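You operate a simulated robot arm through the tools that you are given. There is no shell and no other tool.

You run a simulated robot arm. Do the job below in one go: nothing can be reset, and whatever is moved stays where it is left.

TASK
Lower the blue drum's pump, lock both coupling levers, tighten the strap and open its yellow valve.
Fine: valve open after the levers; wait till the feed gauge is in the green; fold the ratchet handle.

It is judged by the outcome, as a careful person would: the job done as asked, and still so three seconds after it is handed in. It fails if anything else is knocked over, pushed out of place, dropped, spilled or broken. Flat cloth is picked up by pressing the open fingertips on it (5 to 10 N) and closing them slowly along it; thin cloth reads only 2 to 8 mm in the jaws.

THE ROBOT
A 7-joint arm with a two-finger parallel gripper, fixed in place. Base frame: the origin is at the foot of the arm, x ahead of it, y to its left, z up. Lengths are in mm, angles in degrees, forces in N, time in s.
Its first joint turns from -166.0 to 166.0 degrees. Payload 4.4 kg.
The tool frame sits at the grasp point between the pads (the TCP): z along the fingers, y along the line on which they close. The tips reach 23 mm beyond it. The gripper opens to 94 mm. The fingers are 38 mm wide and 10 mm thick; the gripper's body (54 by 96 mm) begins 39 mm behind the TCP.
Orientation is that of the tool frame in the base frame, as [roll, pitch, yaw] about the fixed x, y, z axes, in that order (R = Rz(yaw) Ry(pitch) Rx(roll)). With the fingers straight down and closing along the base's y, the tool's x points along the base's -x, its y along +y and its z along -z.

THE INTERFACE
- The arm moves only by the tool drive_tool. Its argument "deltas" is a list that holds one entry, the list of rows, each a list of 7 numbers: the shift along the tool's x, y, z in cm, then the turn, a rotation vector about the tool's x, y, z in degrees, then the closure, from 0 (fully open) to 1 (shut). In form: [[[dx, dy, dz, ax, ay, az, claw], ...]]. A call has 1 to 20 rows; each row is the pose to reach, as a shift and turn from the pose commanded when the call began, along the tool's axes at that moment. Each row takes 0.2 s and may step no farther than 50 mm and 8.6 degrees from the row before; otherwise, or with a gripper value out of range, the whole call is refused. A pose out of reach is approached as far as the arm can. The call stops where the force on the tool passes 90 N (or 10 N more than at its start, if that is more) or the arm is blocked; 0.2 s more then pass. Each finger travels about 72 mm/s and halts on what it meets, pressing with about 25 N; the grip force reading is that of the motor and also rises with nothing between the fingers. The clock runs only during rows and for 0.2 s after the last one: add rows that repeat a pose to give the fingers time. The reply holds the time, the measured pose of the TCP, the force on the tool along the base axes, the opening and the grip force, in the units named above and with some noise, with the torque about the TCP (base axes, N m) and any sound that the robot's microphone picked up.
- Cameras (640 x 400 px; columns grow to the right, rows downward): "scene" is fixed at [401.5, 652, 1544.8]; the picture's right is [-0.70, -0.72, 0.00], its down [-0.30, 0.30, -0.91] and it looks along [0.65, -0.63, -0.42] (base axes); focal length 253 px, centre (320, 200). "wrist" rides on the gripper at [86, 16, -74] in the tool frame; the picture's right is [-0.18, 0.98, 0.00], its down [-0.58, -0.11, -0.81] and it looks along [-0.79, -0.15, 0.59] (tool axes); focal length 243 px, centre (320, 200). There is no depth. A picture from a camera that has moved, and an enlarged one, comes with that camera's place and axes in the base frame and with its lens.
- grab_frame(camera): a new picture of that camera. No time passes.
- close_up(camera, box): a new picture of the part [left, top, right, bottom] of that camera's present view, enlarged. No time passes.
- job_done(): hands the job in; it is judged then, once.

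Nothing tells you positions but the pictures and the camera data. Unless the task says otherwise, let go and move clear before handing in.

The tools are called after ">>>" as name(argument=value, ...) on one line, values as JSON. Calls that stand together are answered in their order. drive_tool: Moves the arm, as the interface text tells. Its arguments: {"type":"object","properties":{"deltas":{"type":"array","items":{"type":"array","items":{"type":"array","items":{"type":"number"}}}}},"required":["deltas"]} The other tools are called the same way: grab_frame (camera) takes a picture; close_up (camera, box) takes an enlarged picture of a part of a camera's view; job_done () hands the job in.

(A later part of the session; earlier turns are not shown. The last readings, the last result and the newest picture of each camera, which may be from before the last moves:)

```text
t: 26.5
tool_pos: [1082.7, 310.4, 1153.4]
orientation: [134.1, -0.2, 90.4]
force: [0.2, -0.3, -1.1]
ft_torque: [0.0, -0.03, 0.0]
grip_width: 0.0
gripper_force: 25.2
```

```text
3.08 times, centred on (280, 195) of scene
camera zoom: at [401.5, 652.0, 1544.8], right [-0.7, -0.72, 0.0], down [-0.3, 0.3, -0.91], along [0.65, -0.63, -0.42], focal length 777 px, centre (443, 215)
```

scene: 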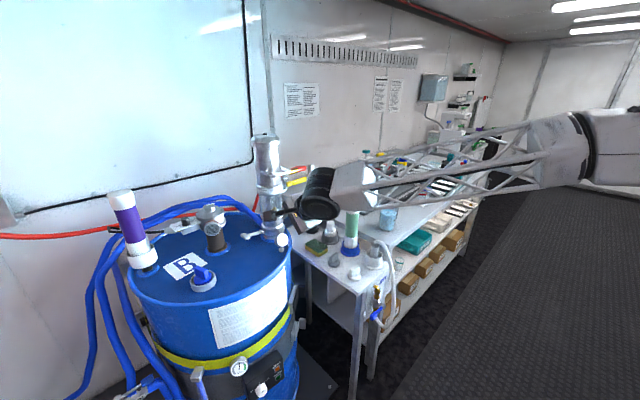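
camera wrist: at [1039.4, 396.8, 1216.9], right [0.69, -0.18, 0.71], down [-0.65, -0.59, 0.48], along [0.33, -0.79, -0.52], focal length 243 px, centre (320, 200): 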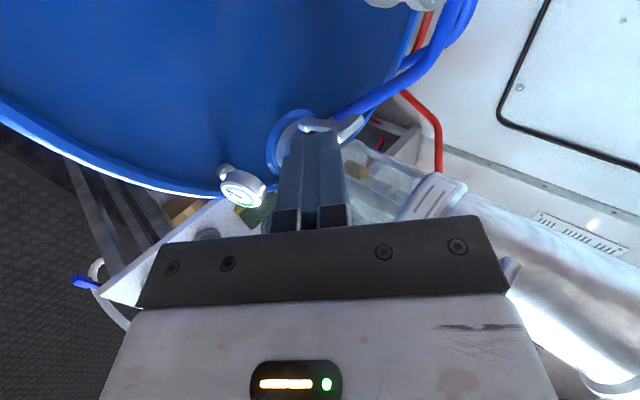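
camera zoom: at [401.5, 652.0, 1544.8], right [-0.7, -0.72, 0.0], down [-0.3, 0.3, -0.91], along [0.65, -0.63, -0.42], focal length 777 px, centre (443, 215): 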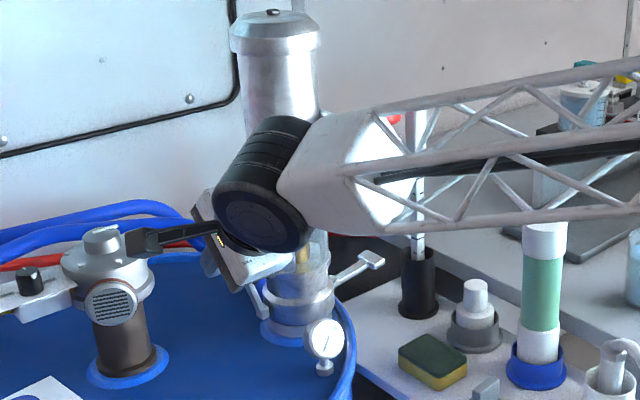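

That call was refused because one step was too long. I'll retry with smaller steps.

>>> drive_tool(deltas=[[[0, -1, -4, 0, 0, 0, 1], [0, -1.8, -8, 0, 0, 0, 1], [-2, -2.6, -12, 0, 0, 0, 1], [-4, -3.4, -15.5, 0, 0, 0, 1], [-7, -4.2, -18, 0, 0, 0, 1], [-10, -4.7, -19.2, 0, 0, 0, 1]]])

>>> grab_frame(camera="wrist")

>>> close_up(camera="scene", box=[220, 130, 340, 260])

```text
t: 27.9
tool_pos: [913.6, 211.0, 1254.9]
orientation: [133.9, -0.1, 90.4]
force: [-0.3, 0.0, 0.3]
ft_torque: [-0.01, -0.03, 0.02]
grip_width: 0.0
gripper_force: 24.5
```

```text
taken
camera wrist: at [870.0, 296.9, 1317.3], right [0.68, -0.18, 0.71], down [-0.65, -0.59, 0.48], along [0.33, -0.79, -0.52], focal length 243 px, centre (320, 200)
```

wrist: 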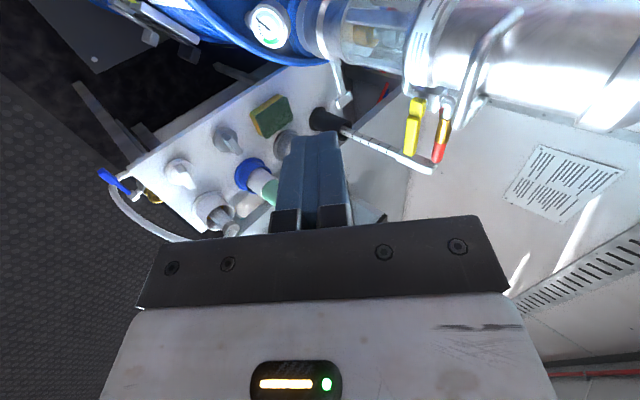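

```text
3.08 times, centred on (280, 195) of scene
camera zoom: at [401.5, 652.0, 1544.8], right [-0.7, -0.72, 0.0], down [-0.3, 0.3, -0.91], along [0.65, -0.63, -0.42], focal length 777 px, centre (443, 215)
```

zoom: 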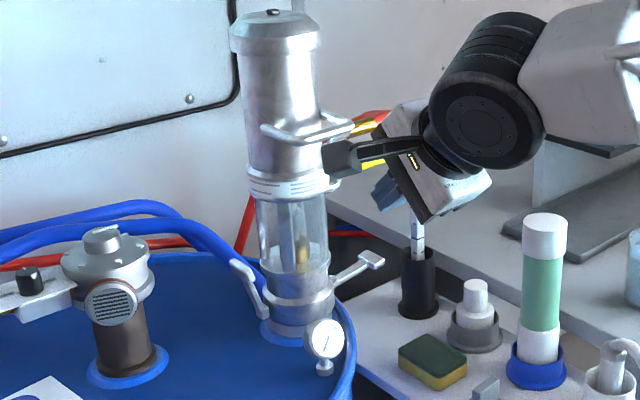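

>>> close_up(camera="scene", box=[235, 180, 315, 255])

```text
5.33 times, centred on (275, 218) of scene
camera zoom: at [401.5, 652.0, 1544.8], right [-0.7, -0.72, 0.0], down [-0.3, 0.3, -0.91], along [0.65, -0.63, -0.42], focal length 1347 px, centre (560, 107)
```

zoom: 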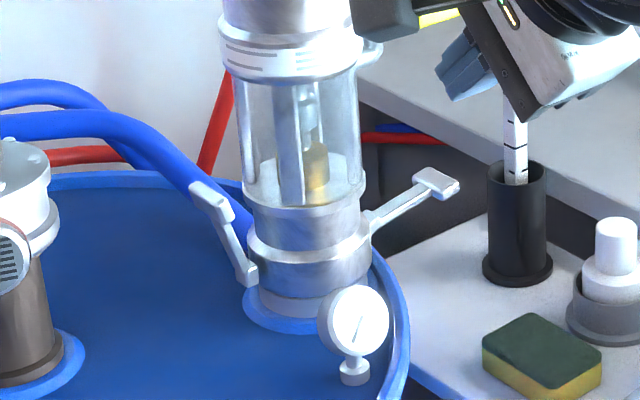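

The near lever now stands up at about 74° and holds there, at a hard stop. Next I'll roll the tool to the mirrored orientation for the far (−y) lever.

>>> drive_tool(deltas=[[[-0.9, 0, 0, 0, 0, -8.2, 1], [-1.8, 0, 0, 0, 0, -16.4, 1], [-2.7, 0, 0, 0, 0, -24.6, 1], [-3.6, 0, 0, 0, 0, -32.8, 1], [-4.5, 0, 0, 0, 0, -41, 1], [-5.4, 0, 0, 0, 0, -49.2, 1], [-6.3, 0, 0, 0, 0, -57.4, 1], [-7.2, 0, 0, 0, 0, -65.6, 1], [-8.1, 0, 0, 0, 0, -73.8, 1], [-9, 0, 0, 0, 0, -82, 1], [-10, 0, 0, 0, 0, -90, 1]]])

```text
t: 30.3
tool_pos: [914.8, 109.7, 1255.8]
orientation: [179.7, 46.0, -179.8]
force: [0.5, 0.5, -0.4]
ft_torque: [0.03, -0.03, 0.01]
grip_width: 0.0
gripper_force: 25.3
```

>>> drive_tool(deltas=[[[0, -0.8, 0, 0, 0, -8.2, 1], [0, -1.6, 0, 0, 0, -16.4, 1], [0, -2.4, 0, 0, 0, -24.6, 1], [0, -3.2, 0, 0, 0, -32.8, 1], [0, -4, 0, 0, 0, -41, 1], [0, -4.8, 0, 0, 0, -49.2, 1], [0, -5.6, 0, 0, 0, -57.4, 1], [0, -6.4, 0, 0, 0, -65.6, 1], [0, -7.2, 0, 0, 0, -73.8, 1], [0, -8, 0, 0, 0, -82, 1], [0, -8.8, 0, 0, 0, -90, 1]]])

>>> grab_frame(camera="wrist")

>>> grab_frame(camera="scene")

```text
t: 32.7
tool_pos: [914.0, 21.5, 1255.8]
orientation: [-134.0, 0.1, -89.4]
force: [-0.3, -0.3, 0.4]
ft_torque: [-0.02, 0.0, 0.02]
grip_width: 0.0
gripper_force: 24.8
```

```text
taken
camera wrist: at [850.6, -65.4, 1293.6], right [-0.68, 0.18, -0.71], down [-0.51, 0.58, 0.64], along [0.52, 0.8, -0.3], focal length 243 px, centre (320, 200)
```

wrist: 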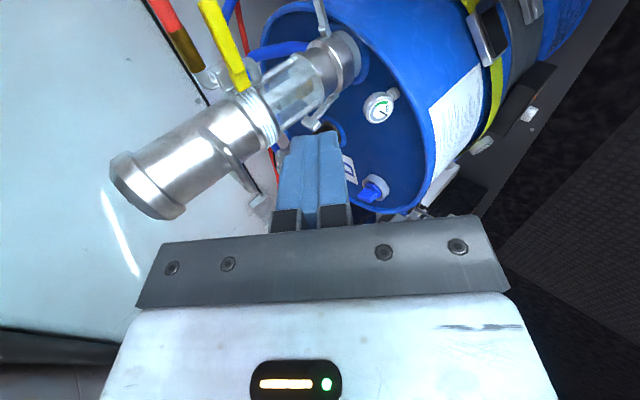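

```text
taken
```

scene: 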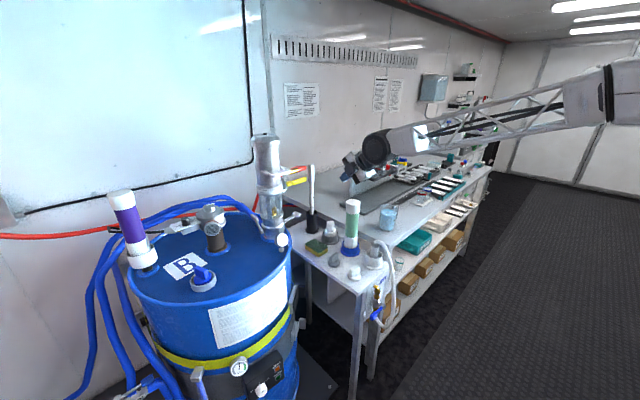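

The view is mirrored now. I'll move in along the 45° line towards the far lever, staying clear of the green tube and the stick.

>>> drive_tool(deltas=[[[0, 0.2, 4, 0, 0, 0, 1], [0, 0.4, 8, 0, 0, 0, 1], [0, 0.6, 12, 0, 0, 0, 1], [0, 0.7, 16, 0, 0, 0, 1], [0.2, 0.8, 20, 0, 0, 0, 1], [0.4, 0.9, 24, 0, 0, 0, 1], [0.5, 1.02, 26.85, 0, 0, 0, 1]]])

>>> grab_frame(camera="wrist")

>>> close_up(camera="scene", box=[235, 150, 375, 270])

```text
t: 34.3
tool_pos: [1100.4, 20.1, 1063.1]
orientation: [-133.9, 0.0, -89.6]
force: [0.4, 1.0, 0.5]
ft_torque: [-0.01, 0.04, 0.04]
grip_width: 0.0
gripper_force: 25.2
```

```text
taken
camera wrist: at [1036.6, -68.2, 1101.1], right [-0.68, 0.18, -0.71], down [-0.51, 0.58, 0.64], along [0.52, 0.8, -0.3], focal length 243 px, centre (320, 200)
```

wrist: 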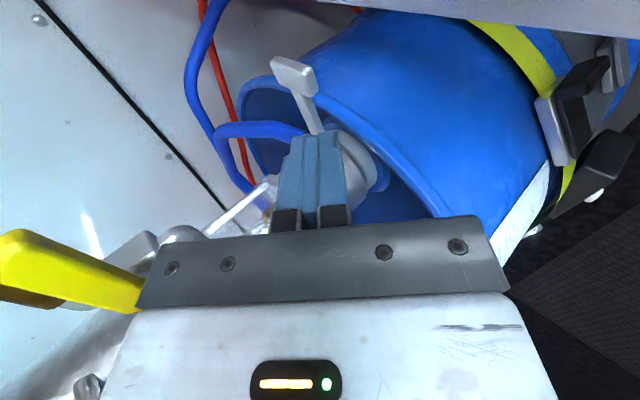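

```text
3.33 times, centred on (305, 210) of scene
camera zoom: at [401.5, 652.0, 1544.8], right [-0.7, -0.72, 0.0], down [-0.3, 0.3, -0.91], along [0.65, -0.63, -0.42], focal length 842 px, centre (370, 167)
```

zoom: 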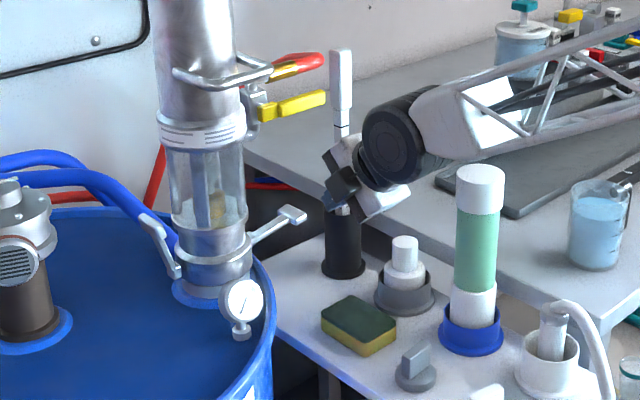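

The far paddle is at about (1204, 20, 990). There is no lid beneath it, so I'll tilt to 60° for better clearance under the yellow handle, then come down and under the paddle.

>>> drive_tool(deltas=[[[0, -1.4, 1.44, 7, 0, 0, 1], [0, -2.78, 2.88, 14, 0, 0, 1], [0, -0.31, 5.27, 14, 0, 0, 1], [0, 2.16, 7.66, 14, 0, 0, 1], [0, 4.63, 10.04, 14, 0, 0, 1]]])

>>> grab_frame(camera="wrist")

>>> close_up(camera="scene", box=[235, 150, 375, 270])

```text
t: 35.5
tool_pos: [1141.2, 19.3, 959.2]
orientation: [-119.9, 0.3, -89.6]
force: [0.8, 0.3, 0.9]
ft_torque: [0.0, 0.04, 0.0]
grip_width: 0.0
gripper_force: 25.0
```

```text
taken
camera wrist: at [1069.8, -67.7, 981.1], right [-0.49, 0.18, -0.85], down [-0.65, 0.58, 0.5], along [0.58, 0.8, -0.16], focal length 243 px, centre (320, 200)
```

wrist: 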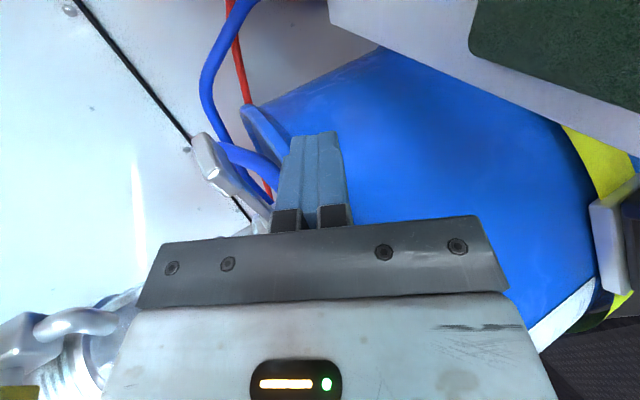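

```text
3.33 times, centred on (305, 210) of scene
camera zoom: at [401.5, 652.0, 1544.8], right [-0.7, -0.72, 0.0], down [-0.3, 0.3, -0.91], along [0.65, -0.63, -0.42], focal length 842 px, centre (370, 167)
```

zoom: 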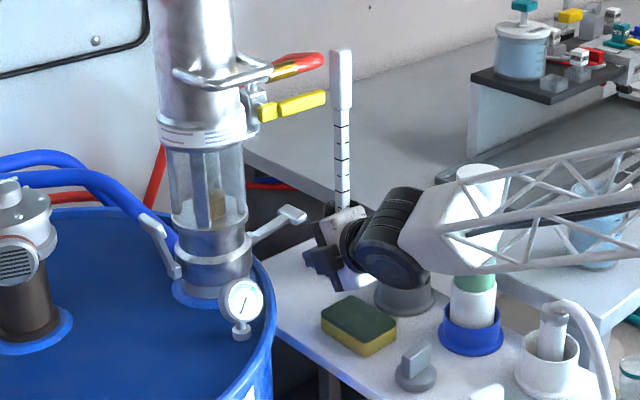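

>>> drive_tool(deltas=[[[0.2, -0.8, 1.43, 0, 0, 0, 1], [0.4, -1.65, 2.86, 0, 0, 0, 1], [0.5, -2.35, 2.46, 0, 0, 0, 1], [0.5, -3.04, 2.06, 0, 0, 0, 1], [0.5, -3.73, 1.66, 0, 0, 0, 1], [0.5, -4.34, 1.31, 0, 0, 0, 1]]])

>>> grab_frame(camera="wrist")

>>> close_up(camera="scene", box=[235, 150, 375, 270])

```text
t: 36.9
tool_pos: [1173.4, 14.4, 989.8]
orientation: [-120.0, 0.2, -89.6]
force: [-0.4, 0.8, 0.4]
ft_torque: [-0.02, 0.03, -0.03]
grip_width: 0.3
gripper_force: 25.0
```

```text
taken
camera wrist: at [1102.2, -72.7, 1010.8], right [-0.49, 0.18, -0.85], down [-0.65, 0.58, 0.5], along [0.58, 0.8, -0.16], focal length 243 px, centre (320, 200)
```

wrist: 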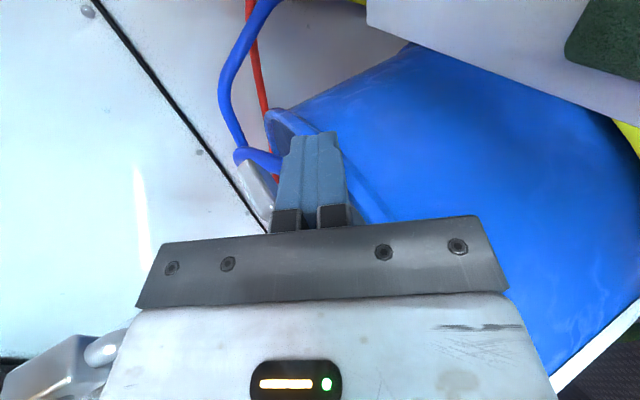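

```text
3.33 times, centred on (305, 210) of scene
camera zoom: at [401.5, 652.0, 1544.8], right [-0.7, -0.72, 0.0], down [-0.3, 0.3, -0.91], along [0.65, -0.63, -0.42], focal length 842 px, centre (370, 167)
```

zoom: 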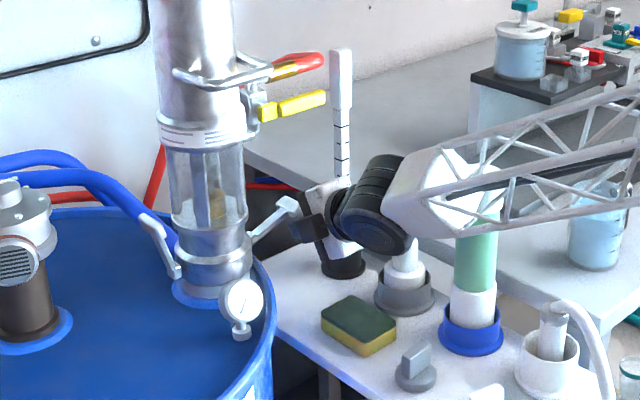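

The lever has started to lift. I'll continue along the arc.

>>> drive_tool(deltas=[[[-0.06, -0.78, -0.45, 0, 0, 0, 1], [-0.36, -1.56, -0.9, 0, 0, 0, 1], [-0.76, -2.17, -1.25, 0, 0, 0, 1], [-1.32, -2.69, -1.55, 0, 0, 0, 1], [-1.96, -3.21, -1.84, 0, 0, 0, 1], [-2.66, -3.55, -2.04, 0, 0, 0, 1]]])

>>> grab_frame(camera="wrist")

>>> close_up(camera="scene", box=[235, 150, 375, 270])

```text
t: 38.3
tool_pos: [1174.0, 40.7, 1030.2]
orientation: [-120.0, 0.2, -89.6]
force: [-1.2, 0.4, 0.4]
ft_torque: [0.01, 0.02, -0.03]
grip_width: 0.1
gripper_force: 25.5
```

```text
taken
camera wrist: at [1101.9, -46.0, 1052.0], right [-0.49, 0.18, -0.85], down [-0.65, 0.58, 0.5], along [0.58, 0.8, -0.16], focal length 243 px, centre (320, 200)
```

wrist: 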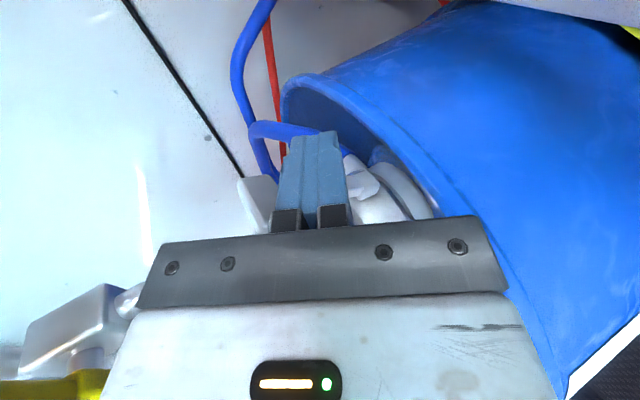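

```text
3.33 times, centred on (305, 210) of scene
camera zoom: at [401.5, 652.0, 1544.8], right [-0.7, -0.72, 0.0], down [-0.3, 0.3, -0.91], along [0.65, -0.63, -0.42], focal length 842 px, centre (370, 167)
```

zoom: 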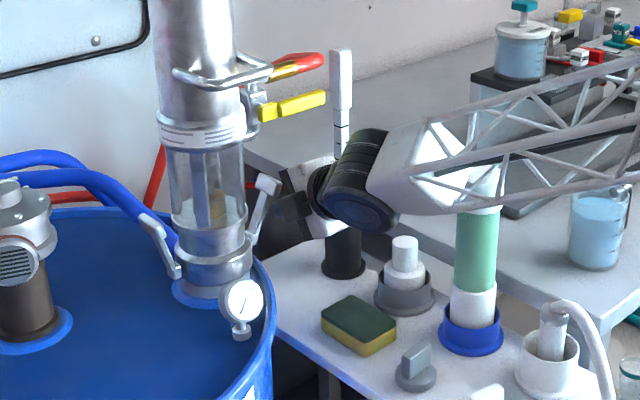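

>>> drive_tool(deltas=[[[0.8, 0, 0, 0, 0, 0, 1], [0.8, -1.2, 0.13, 0, 0, 0, 1], [0.8, -2.35, 0.26, 0, 0, 0, 1], [0.4, -2.35, 0.26, 0, 0, 0, 1], [0, -2.35, 0.26, 0, 0, 0, 1], [-0.4, -2.35, 0.26, 0, 0, 0, 1], [-0.8, -2.35, 0.26, 0, 0, 0, 1], [-1.2, -2.35, 0.26, 0, 0, 0, 1], [-1.6, -2.35, 0.26, 0, 0, 0, 1]]])

>>> grab_frame(camera="wrist")

>>> close_up(camera="scene", box=[235, 150, 375, 270])

```text
t: 40.3
tool_pos: [1188.3, 44.4, 1049.3]
orientation: [-120.0, 0.2, -90.2]
force: [-1.2, -45.7, -1.1]
ft_torque: [1.01, -0.05, 0.62]
grip_width: 0.0
gripper_force: 25.4
stopped in row 9: the force on the tool passed its limit at 96 N (the readings are from after the stop); the commanded pose is now the measured one
```

```text
taken
camera wrist: at [1114.9, -42.4, 1071.8], right [-0.49, 0.19, -0.85], down [-0.64, 0.58, 0.5], along [0.59, 0.79, -0.16], focal length 243 px, centre (320, 200)
```

wrist: 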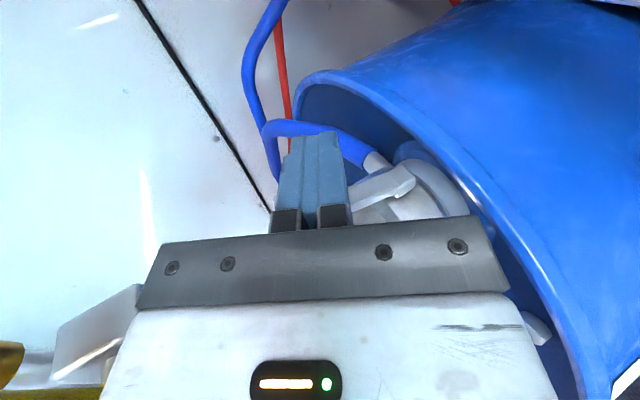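

```text
3.33 times, centred on (305, 210) of scene
camera zoom: at [401.5, 652.0, 1544.8], right [-0.7, -0.72, 0.0], down [-0.3, 0.3, -0.91], along [0.65, -0.63, -0.42], focal length 842 px, centre (370, 167)
```

zoom: 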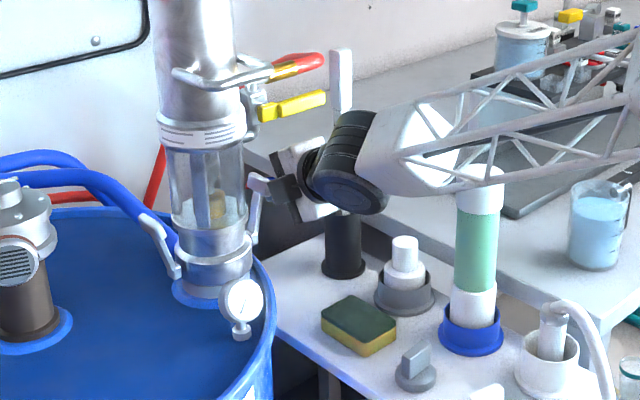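

Both levers seem to be against their stops. I'll back out along the tool axis and inspect.

>>> drive_tool(deltas=[[[0.8, 0, 0, 0, 0, 0, 1], [1.5, 0, -2, 0, 0, 0, 1], [1.5, 0, -6.5, 0, 0, 0, 1], [1.5, 0, -11, 0, 0, 0, 1], [1.5, 0, -15.5, 0, 0, 0, 1], [1.5, 0, -20, 0, 0, 0, 1], [1.5, 0, -24.5, 0, 0, 0, 1]]])

>>> close_up(camera="scene", box=[235, 160, 325, 250])

>>> grab_frame(camera="wrist")

```text
t: 41.9
tool_pos: [975.2, 33.0, 1172.7]
orientation: [-120.0, 0.2, -90.0]
force: [0.0, 0.1, -0.3]
ft_torque: [0.01, -0.06, 0.0]
grip_width: 0.1
gripper_force: 25.0
```

```text
4.44 times, centred on (280, 205) of scene
camera zoom: at [401.5, 652.0, 1544.8], right [-0.7, -0.72, 0.0], down [-0.3, 0.3, -0.91], along [0.65, -0.63, -0.42], focal length 1123 px, centre (498, 178)
```

zoom: 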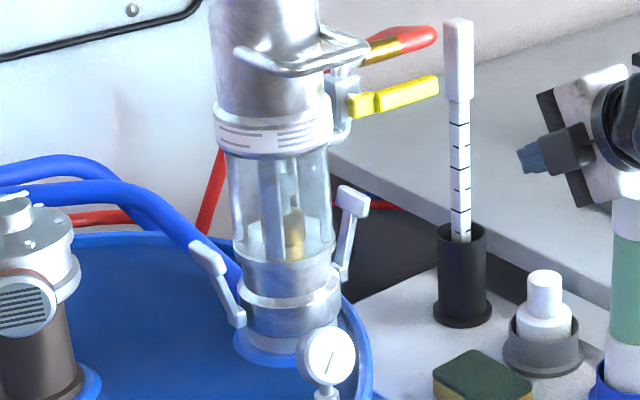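

```text
taken
camera wrist: at [903.1, -54.4, 1193.6], right [-0.49, 0.19, -0.85], down [-0.64, 0.58, 0.5], along [0.59, 0.79, -0.16], focal length 243 px, centre (320, 200)
```

wrist: 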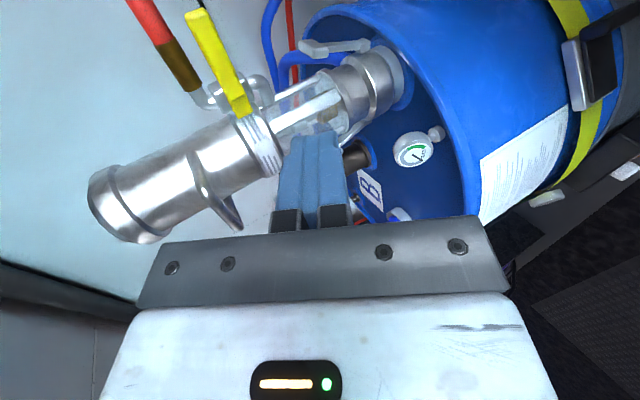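

Both levers are folded up symmetrically and holding. Next is the strap ratchet on the robot side of the drum, so I'll bring the tool back and reorient it to look down at the ratchet.

>>> drive_tool(deltas=[[[-0.88, 0.68, -1.18, 0, 0, 8.2, 1], [-1.76, 1.36, -2.36, 0, 0, 16.4, 1], [-2.64, 2.04, -3.54, 0, 0, 24.6, 1], [-3.52, 2.72, -4.72, 0, 0, 32.8, 1], [-4.4, 3.4, -5.9, 0, 0, 41, 1], [-5.28, 4.08, -7.08, 0, 0, 49.2, 1], [-6.16, 4.76, -8.26, 0, 0, 57.4, 1], [-7.04, 5.44, -9.44, 0, 0, 65.6, 1], [-7.92, 6.12, -10.62, 0, 0, 73.8, 1], [-8.8, 6.8, -11.8, 0, 0, 82, 1], [-9.7, 7.5, -13, 0, 0, 90, 1]]])

```text
t: 44.3
tool_pos: [825.9, 129.9, 1173.9]
orientation: [179.3, 60.1, 179.4]
force: [-0.3, 1.1, -0.2]
ft_torque: [0.02, -0.02, -0.01]
grip_width: 0.3
gripper_force: 25.0
```

>>> drive_tool(deltas=[[[2.38, 0.29, 0.28, 0, 7.4, 0, 1], [4.76, 0.58, 0.56, 0, 14.8, 0, 1], [7.14, 0.87, 0.84, 0, 22.2, 0, 1], [9.52, 1.16, 1.12, 0, 29.6, 0, 1], [11.9, 1.45, 1.4, 0, 37, 0, 1], [14.28, 1.74, 1.68, 0, 44.4, 0, 1], [16.65, 2, 1.98, 0, 52, 0, 1]]])

>>> grab_frame(camera="wrist")

>>> grab_frame(camera="scene")

```text
t: 45.9
tool_pos: [759.2, 150.0, 1017.8]
orientation: [179.8, 8.0, -180.0]
force: [0.1, 0.1, -0.2]
ft_torque: [-0.01, 0.03, -0.01]
grip_width: 0.1
gripper_force: 25.6
```

```text
taken
camera wrist: at [663.1, 166.1, 1079.2], right [0.18, 0.98, 0.03], down [0.46, -0.11, 0.88], along [0.87, -0.15, -0.48], focal length 243 px, centre (320, 200)
```

wrist: 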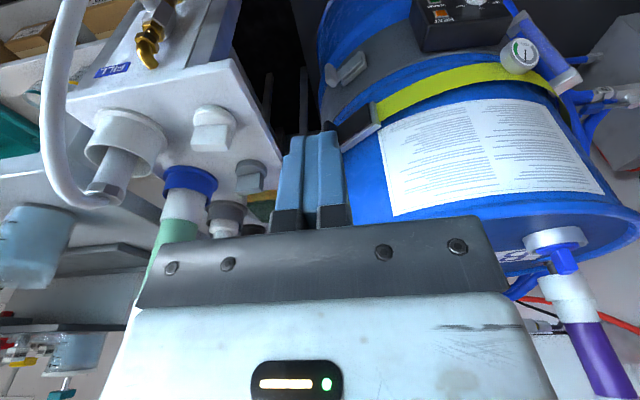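

```text
taken
```

scene: 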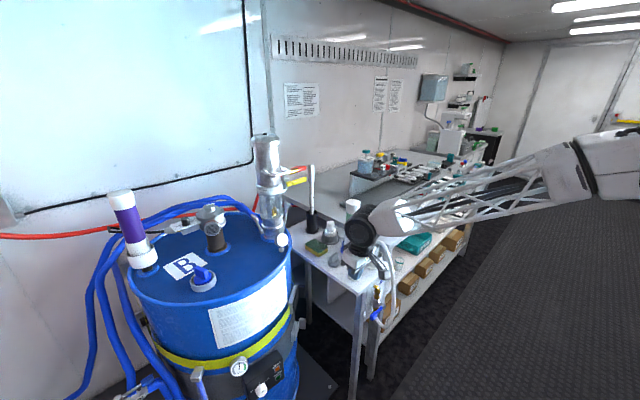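

>>> close_up(camera="wrist", box=[310, 30, 430, 160])

>>> close_up(camera="scene", box=[260, 270, 320, 345])

```text
3.08 times, centred on (370, 95) of wrist
camera zoom: at [663.1, 166.1, 1079.2], right [0.18, 0.98, 0.03], down [0.46, -0.11, 0.88], along [0.87, -0.15, -0.48], focal length 746 px, centre (166, 523)
```

zoom: 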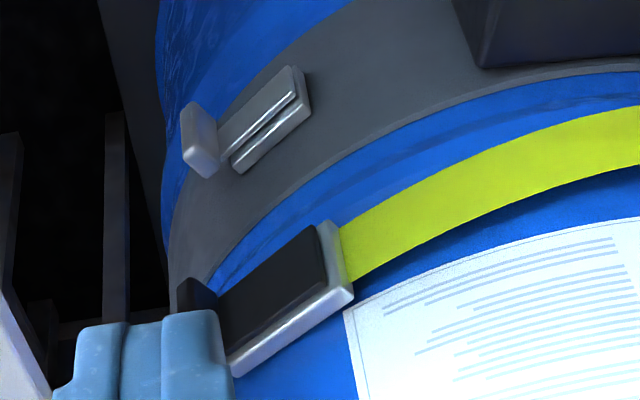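

```text
5.33 times, centred on (290, 308) of scene
camera zoom: at [401.5, 652.0, 1544.8], right [-0.7, -0.72, 0.0], down [-0.3, 0.3, -0.91], along [0.65, -0.63, -0.42], focal length 1347 px, centre (480, -373)
```

zoom: 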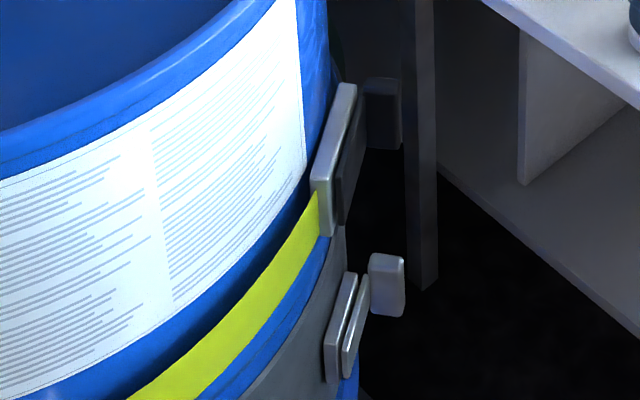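

The ratchet has a silver frame and a black handle plate with a tab on its end, and the strap runs into it. I'll get a better view by lowering the tool and yawing the camera.

>>> drive_tool(deltas=[[[0.4, 2, 3, 0, 0, 5, 1], [0.8, 4, 6, 0, 0, 10, 1], [1.2, 6, 9, 0, 0, 15, 1], [1.67, 8, 11.9, 0, 0, 20, 1]]])

>>> grab_frame(camera="wrist")

```text
t: 46.9
tool_pos: [760.1, 230.3, 898.7]
orientation: [177.0, 7.5, 159.7]
force: [0.1, 0.3, 0.8]
ft_torque: [0.0, -0.03, -0.02]
grip_width: 0.0
gripper_force: 25.1
```

```text
taken
camera wrist: at [674.6, 275.2, 960.7], right [0.5, 0.86, 0.07], down [0.39, -0.3, 0.87], along [0.77, -0.41, -0.49], focal length 243 px, centre (320, 200)
```

wrist: 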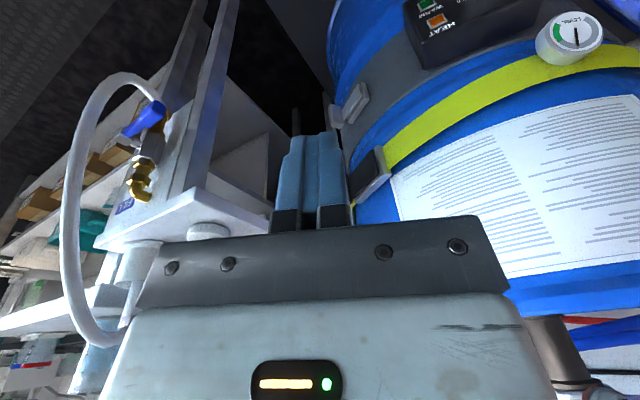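

>>> drive_tool(deltas=[[[-1.42, -0.47, 0.87, 0, 0, -7.86, 1], [-2.84, -0.94, 1.74, 0, 0, -15.7, 1], [-4.26, -1.41, 2.61, 0, 0, -23.6, 1], [-5.68, -1.88, 3.48, 0, 0, -31.4, 1], [-7.1, -2.35, 4.35, 0, 0, -39.3, 1], [-8.52, -2.82, 5.22, 0, 0, -47.1, 1], [-9.97, -3.3, 6.08, 0, 0, -55, 1]]])

>>> grab_frame(camera="wrist")

>>> grab_frame(camera="scene")

```text
t: 48.5
tool_pos: [850.1, 165.1, 849.6]
orientation: [-175.5, 6.7, -144.6]
force: [0.1, -0.2, -0.2]
ft_torque: [0.02, 0.01, -0.02]
grip_width: 0.0
gripper_force: 25.2
```

```text
taken
camera wrist: at [760.4, 129.0, 911.6], right [-0.41, 0.91, -0.06], down [0.42, 0.24, 0.87], along [0.81, 0.34, -0.48], focal length 243 px, centre (320, 200)
```

wrist: 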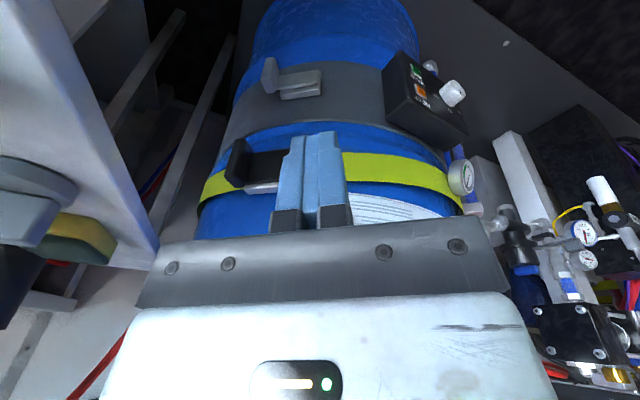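

```text
taken
```

scene: 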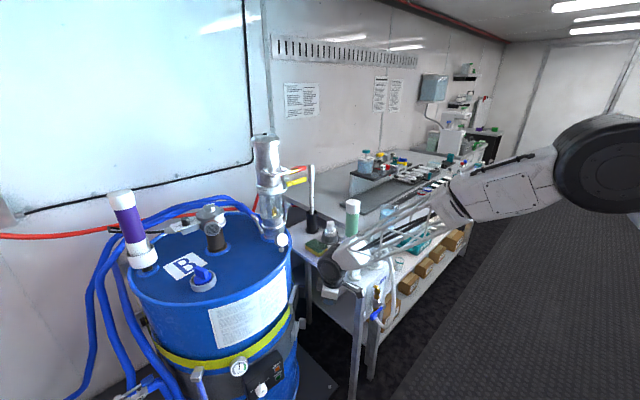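

>>> close_up(camera="wrist", box=[190, 40, 350, 220])

```text
2.22 times, centred on (270, 130) of wrist
camera zoom: at [760.4, 129.0, 911.6], right [-0.41, 0.91, -0.06], down [0.42, 0.24, 0.87], along [0.81, 0.34, -0.48], focal length 539 px, centre (431, 356)
```

zoom: 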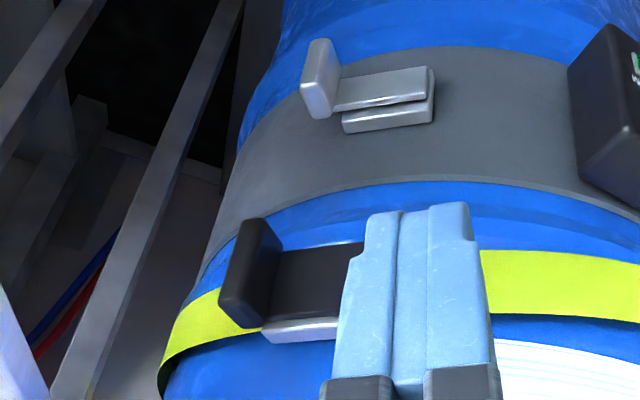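

>>> drive_tool(deltas=[[[0, 3, 0, 0, 0, 0, 1], [0, 6, 0, 0, 0, 0, 1], [0, 9, 0, 0, 0, 0, 1]]])

>>> close_up(camera="wrist", box=[160, 40, 320, 220])

```text
t: 49.3
tool_pos: [797.5, 238.4, 842.8]
orientation: [-175.5, 6.7, -144.8]
force: [0.1, -0.3, 0.0]
ft_torque: [0.01, 0.03, -0.01]
grip_width: 0.0
gripper_force: 24.8
```

```text
2.22 times, centred on (240, 130) of wrist
camera zoom: at [708.2, 202.9, 903.8], right [-0.41, 0.91, -0.05], down [0.42, 0.24, 0.87], along [0.81, 0.33, -0.48], focal length 539 px, centre (498, 356)
```

zoom: 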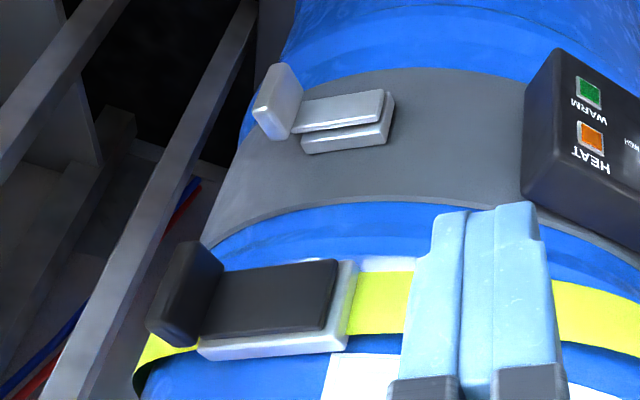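

The ratchet handle is a black plate about 80 mm long lying along the strap. It runs from near (990, 207) to (1035, 143) at z ≈ 722, and its tab sticks outward at the −y end. I'll move closer with open fingers to refine the tab's position.

>>> drive_tool(deltas=[[[-1.92, -3.76, 0.38, 0, 0, 0, 0.5], [-3.84, -7.52, 0.76, 0, 0, 0, 0.2], [-5.76, -11.28, 1.14, 0, 0, 0, 0], [-7.68, -15.04, 1.52, 0, 0, 0, 0], [-9.6, -18.8, 1.9, 0, 0, 0, 0]]])

>>> grab_frame(camera="wrist")

>>> grab_frame(camera="scene")

```text
t: 50.5
tool_pos: [985.2, 140.1, 847.7]
orientation: [-175.5, 6.7, -144.7]
force: [0.0, 0.1, 0.3]
ft_torque: [0.0, 0.02, 0.01]
grip_width: 94.2
gripper_force: 0.0
```

```text
taken
camera wrist: at [894.9, 103.1, 910.2], right [-0.41, 0.91, -0.05], down [0.42, 0.24, 0.87], along [0.81, 0.34, -0.48], focal length 243 px, centre (320, 200)
```

wrist: 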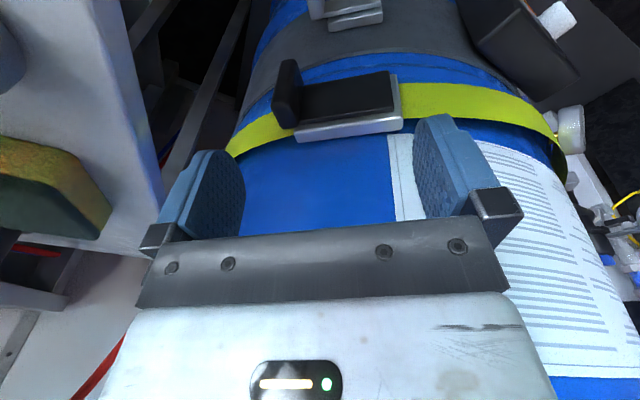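

```text
taken
```

scene: 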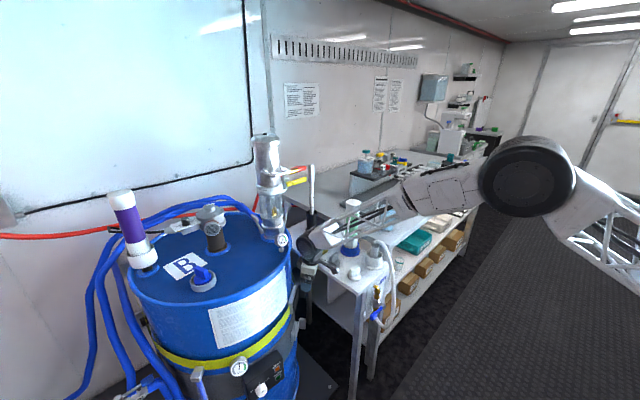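

>>> close_up(camera="wrist", box=[240, 40, 420, 160])

```text
3.33 times, centred on (330, 100) of wrist
camera zoom: at [894.9, 103.1, 910.2], right [-0.41, 0.91, -0.05], down [0.42, 0.24, 0.87], along [0.81, 0.34, -0.48], focal length 809 px, centre (287, 533)
```

zoom: 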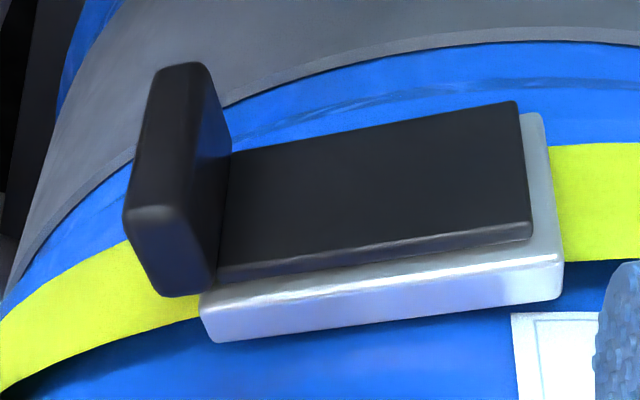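

Now it's clear: an L-shaped handle with its tab at about (1038, 123), from z ≈ 690 to 747. The pivot is at the +y end near (1004, 210). I'll line up above the tab with a 50 mm opening.

>>> drive_tool(deltas=[[[-0.9, -1.33, 1.8, 0, 0, 0, 0.47], [-1.8, -2.67, 3.6, 0, 0, 0, 0.47], [-2.69, -4.0, 5.45, 0, 0, 0, 0.47]]])

>>> grab_frame(camera="wrist")

>>> close_up(camera="scene", box=[250, 220, 390, 340])

```text
t: 51.3
tool_pos: [1037.8, 122.6, 801.5]
orientation: [-175.5, 6.7, -144.7]
force: [0.9, -0.1, 0.7]
ft_torque: [0.0, -0.01, 0.01]
grip_width: 49.8
gripper_force: 0.1
```

```text
taken
camera wrist: at [948.2, 86.2, 864.1], right [-0.41, 0.91, -0.05], down [0.42, 0.24, 0.87], along [0.81, 0.33, -0.48], focal length 243 px, centre (320, 200)
```

wrist: 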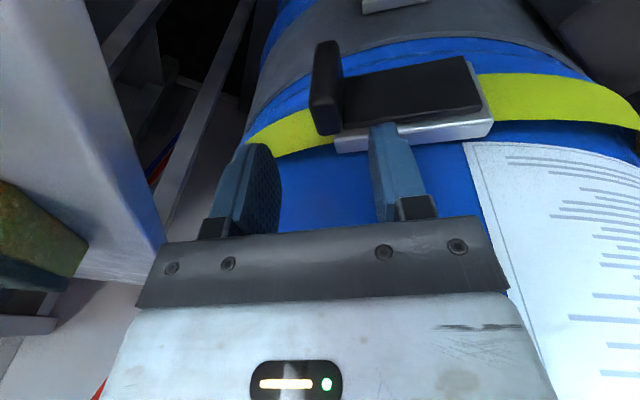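

```text
3.33 times, centred on (320, 280) of scene
camera zoom: at [401.5, 652.0, 1544.8], right [-0.7, -0.72, 0.0], down [-0.3, 0.3, -0.91], along [0.65, -0.63, -0.42], focal length 842 px, centre (320, -67)
```

zoom: 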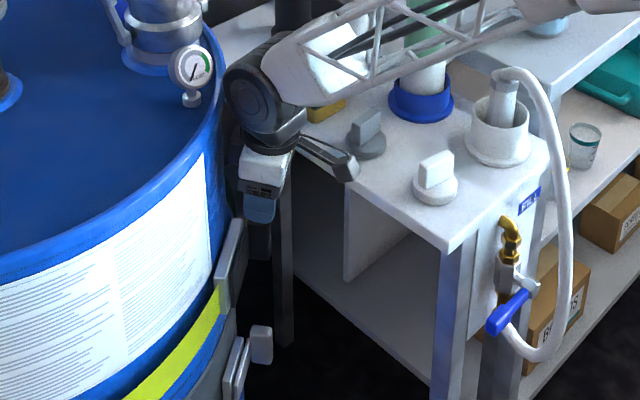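

The wrist camera would be too close to the table edge if I went down here. Instead I'll grip the tab's top and bottom edges (57 mm apart) with a horizontal tool and a vertical closing axis, which also lets the handle swivel between the pads. First I'll back off and reorient in free space.

>>> drive_tool(deltas=[[[-0.58, -0.39, -4.95, 0, 0, 0, 0.3], [1.23, 3.09, -7.46, 0, 0, 7, 0], [3.04, 6.57, -9.97, 0, 0, 14, 0], [4.85, 10.05, -12.48, 0, 0, 21, 0], [6.66, 13.53, -14.99, 0, 0, 28, 0], [8.45, 17, -17.5, 0, 0, 35, 0]]])

```text
t: 52.7
tool_pos: [848.7, 213.5, 952.7]
orientation: [179.8, 8.0, 179.9]
force: [-0.1, 0.0, -0.6]
ft_torque: [-0.04, 0.0, 0.0]
grip_width: 94.2
gripper_force: 0.1
```

>>> drive_tool(deltas=[[[0, 0, 0, 0, -8.2, 0, 0], [0, 0, 0, 0, -16.4, 0, 0], [0, 0, 0, 0, -24.6, 0, 0], [0, 0, 0, 0, -32.8, 0, 0], [0, 0, 0, 0, -41, 0, 0], [0, 0, 0, 0, -49.2, 0, 0], [0, 0, 0, 0, -57.4, 0, 0], [0, 0, 0, 0, -65.6, 0, 0], [0, 0, 0, 0, -73.8, 0, 0], [0, 0, 0, 0, -82, 0, 0]]])

>>> grab_frame(camera="scene")

```text
t: 54.9
tool_pos: [847.8, 213.7, 952.8]
orientation: [47.0, 89.7, 47.1]
force: [0.2, -0.8, 0.4]
ft_torque: [0.0, 0.03, -0.03]
grip_width: 94.0
gripper_force: 0.0
```

```text
taken
```

scene: 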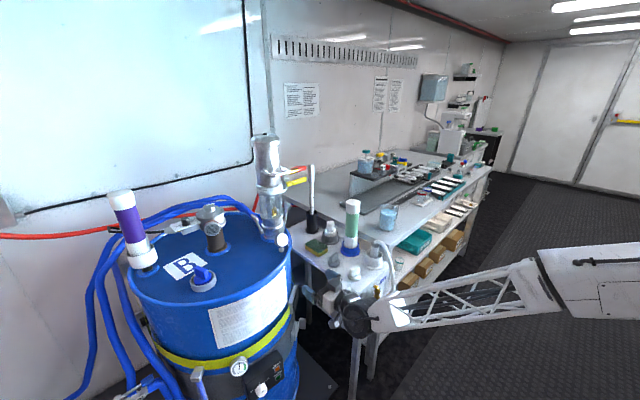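

>>> drive_tool(deltas=[[[0, 0, 0, 0, 0, 8.2, 0], [0, 0, 0, 0, 0, 16.4, 0], [0, 0, 0, 0, 0, 24.6, 0], [0, 0, 0, 0, 0, 32.8, 0], [0, 0, 0, 0, 0, 41, 0], [0, 0, 0, 0, 0, 49.2, 0], [0, 0, 0, 0, 0, 57.4, 0], [0, 0, 0, 0, 0, 65.6, 0], [0, 0, 0, 0, 0, 73.8, 0], [0, 0, 0, 0, 0, 82, 0], [0, 0, 0, 0, 0, 90, 0]]])

>>> grab_frame(camera="wrist")

```text
t: 57.3
tool_pos: [922.5, 214.0, 1157.0]
orientation: [106.2, 4.1, 92.3]
force: [0.8, -0.4, -0.4]
ft_torque: [-0.02, 0.01, 0.01]
grip_width: 94.2
gripper_force: 0.0
out of reach, approached as far as the arm can: row 2, 3, 4, 5, 6, 7, 8, 9, 10, 11
```

```text
taken
camera wrist: at [852.4, 300.1, 1186.1], right [0.28, -0.1, 0.96], down [-0.78, -0.6, 0.16], along [0.56, -0.79, -0.25], focal length 243 px, centre (320, 200)
```

wrist: 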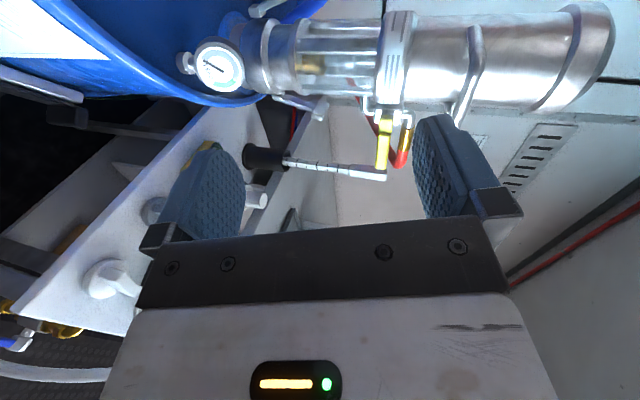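

That roll ran into a joint limit and the arm drifted up to (922, 214, 1157), which is a clear space. From here I'll test how low this rolled, near-horizontal orientation can go, in small steps.

>>> drive_tool(deltas=[[[0.2, -3.1, 0.07, 0, 0, 0, 0], [0.5, -6.2, 0.13, 0, 0, 0, 0], [0.7, -9.3, 0.2, 0, 0, 0, 0], [1.0, -12.4, 0.26, 0, 0, 0, 0], [1.2, -15.5, 0.33, 0, 0, 0, 0]]])

>>> grab_frame(camera="scene")

```text
t: 58.5
tool_pos: [911.4, 213.9, 1074.8]
orientation: [111.9, 5.2, 93.4]
force: [0.1, -0.8, -1.2]
ft_torque: [0.06, 0.01, -0.04]
grip_width: 93.7
gripper_force: 0.1
out of reach, approached as far as the arm can: row 1, 2, 3, 4, 5
```

```text
taken
```

scene: 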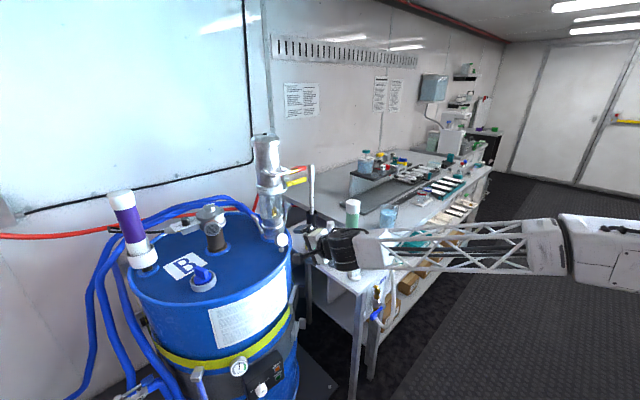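

This orientation is limited by the wrist and can't go low enough. I'll go back to a tool-down grip from above, with the yaw turned so the camera clears the table.

>>> drive_tool(deltas=[[[0, 0.2, -2.5, 0, 0, -7, 0], [0.1, 0.5, -5, 0, 0, -15, 0], [0.1, 0.5, -6.6, 0, 0, -23, 0], [0.1, 0.5, -6.6, 0, 0, -31, 0], [0.1, 0.5, -6.6, 0, 0, -39, 0], [0.1, 0.5, -6.6, 0, 0, -47, 0], [0.1, 0.5, -6.6, 0, 0, -55, 0], [0.1, 0.5, -6.6, 0, 0, -63, 0], [0.1, 0.5, -6.6, 0, 0, -71, 0], [0.1, 0.5, -6.6, 0, 0, -79, 0], [0.1, 0.5, -6.6, 0, 0, -87, 0], [0.1, 0.5, -6.6, 0, 0, -93, 0]]])

```text
t: 61.1
tool_pos: [851.5, 214.3, 1103.5]
orientation: [-159.5, 66.8, -156.6]
force: [0.0, -0.7, -1.0]
ft_torque: [-0.02, -0.01, -0.01]
grip_width: 94.0
gripper_force: 0.0
```

>>> drive_tool(deltas=[[[0, 0, 0, 0, 7.5, 0, 0], [0, 0, 0, 0, 15, 0, 0], [0, 0, 0, 0, 22.5, 0, 0], [0, 0, 0, 0, 30, 0, 0], [0, 0, 0, 0, 37.5, 0, 0], [0, 0, 0, 0, 45, 0, 0], [0, 0, 0, 0, 52.5, 0, 0], [0, 0, 0, 0, 60, 0, 0]]])

```text
t: 62.9
tool_pos: [851.8, 214.7, 1104.4]
orientation: [-172.1, 7.8, -174.5]
force: [-0.3, -0.8, 0.0]
ft_torque: [-0.01, -0.01, 0.01]
grip_width: 93.9
gripper_force: 0.0
```

>>> drive_tool(deltas=[[[-0.97, -0.82, 3.3, -3, 0, 0, 0.2], [-1.93, -1.64, 6.6, -6, 0, 0, 0.35], [-2.9, -2.46, 9.9, -7.9, 0, 0, 0.47], [-3.86, -3.28, 13.2, -7.9, 0, 0, 0.47]]])

>>> grab_frame(camera="scene")

```text
t: 63.9
tool_pos: [913.5, 168.9, 984.0]
orientation: [-180.0, 8.0, -174.6]
force: [-0.6, -0.7, -0.4]
ft_torque: [0.02, -0.02, 0.0]
grip_width: 50.0
gripper_force: 0.0
```

```text
taken
```

scene: 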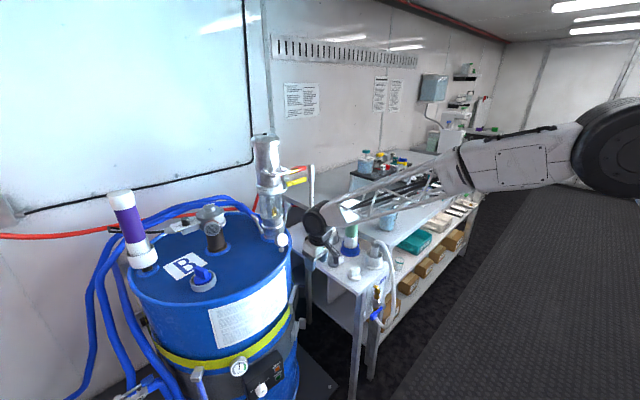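

>>> drive_tool(deltas=[[[-1.72, -1.136, 3.956, 0, 0, -3, 0.575], [-3.44, -2.27, 7.91, 0, 0, -6, 0.575], [-5.16, -3.41, 11.87, 0, 0, -9, 0.575], [-6.88, -4.54, 15.82, 0, 0, -12, 0.575], [-8.6, -5.68, 19.78, 0, 0, -14.6, 0.575]]])

>>> grab_frame(camera="wrist")

>>> close_up(camera="scene", box=[250, 220, 390, 340])

```text
t: 65.1
tool_pos: [1030.6, 123.8, 799.8]
orientation: [-177.9, 7.8, -159.7]
force: [0.1, -0.2, 1.1]
ft_torque: [0.01, 0.03, -0.01]
grip_width: 39.9
gripper_force: 0.0
```

```text
taken
camera wrist: at [933.8, 108.3, 860.7], right [-0.17, 0.99, -0.01], down [0.47, 0.09, 0.88], along [0.87, 0.14, -0.47], focal length 243 px, centre (320, 200)
```

wrist: 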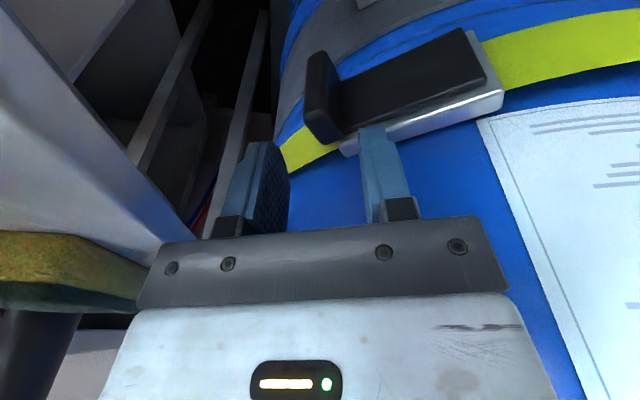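

```text
3.33 times, centred on (320, 280) of scene
camera zoom: at [401.5, 652.0, 1544.8], right [-0.7, -0.72, 0.0], down [-0.3, 0.3, -0.91], along [0.65, -0.63, -0.42], focal length 842 px, centre (320, -67)
```

zoom: 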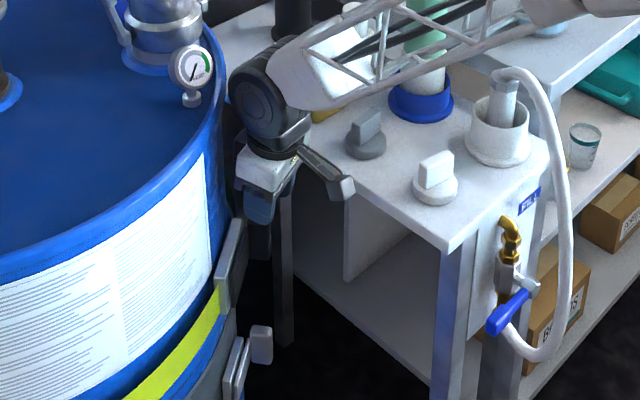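

The tab is centred between the fingers. I'll descend around it.

>>> drive_tool(deltas=[[[0.41, 0.05, 2.03, 0, 0, 0, 0.575], [0.82, 0.1, 4.06, 0, 0, 0, 0.575], [1.24, 0.15, 6.09, 0, 0, 0, 0.575]]])

>>> grab_frame(camera="wrist")

>>> close_up(camera="scene", box=[250, 220, 390, 340])

```text
t: 65.9
tool_pos: [1026.7, 121.6, 738.0]
orientation: [-177.9, 7.7, -159.8]
force: [-0.1, -0.6, 0.8]
ft_torque: [0.01, 0.04, -0.02]
grip_width: 40.1
gripper_force: 0.0
```

```text
taken
camera wrist: at [930.9, 106.2, 798.4], right [-0.16, 0.99, -0.01], down [0.47, 0.09, 0.88], along [0.87, 0.14, -0.47], focal length 243 px, centre (320, 200)
```

wrist: 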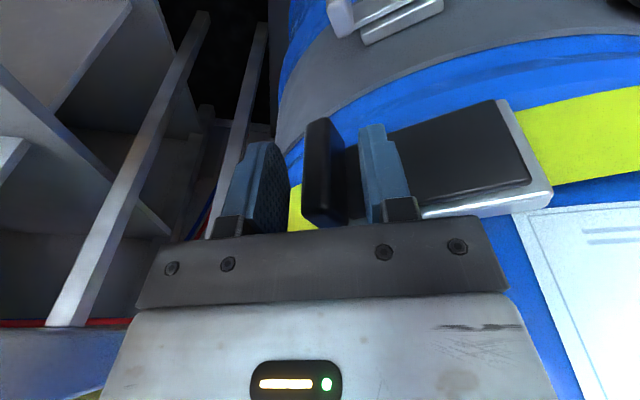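

```text
3.33 times, centred on (320, 280) of scene
camera zoom: at [401.5, 652.0, 1544.8], right [-0.7, -0.72, 0.0], down [-0.3, 0.3, -0.91], along [0.65, -0.63, -0.42], focal length 842 px, centre (320, -67)
```

zoom: 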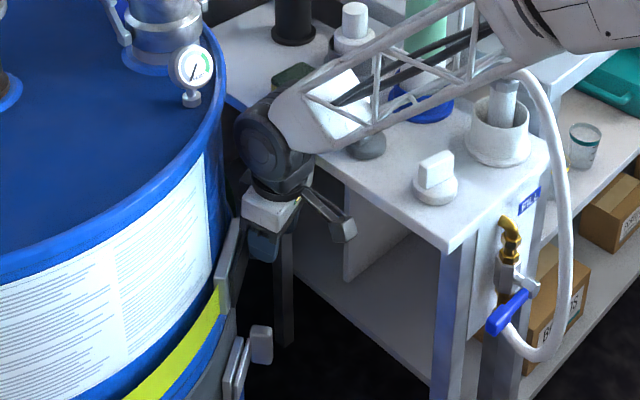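

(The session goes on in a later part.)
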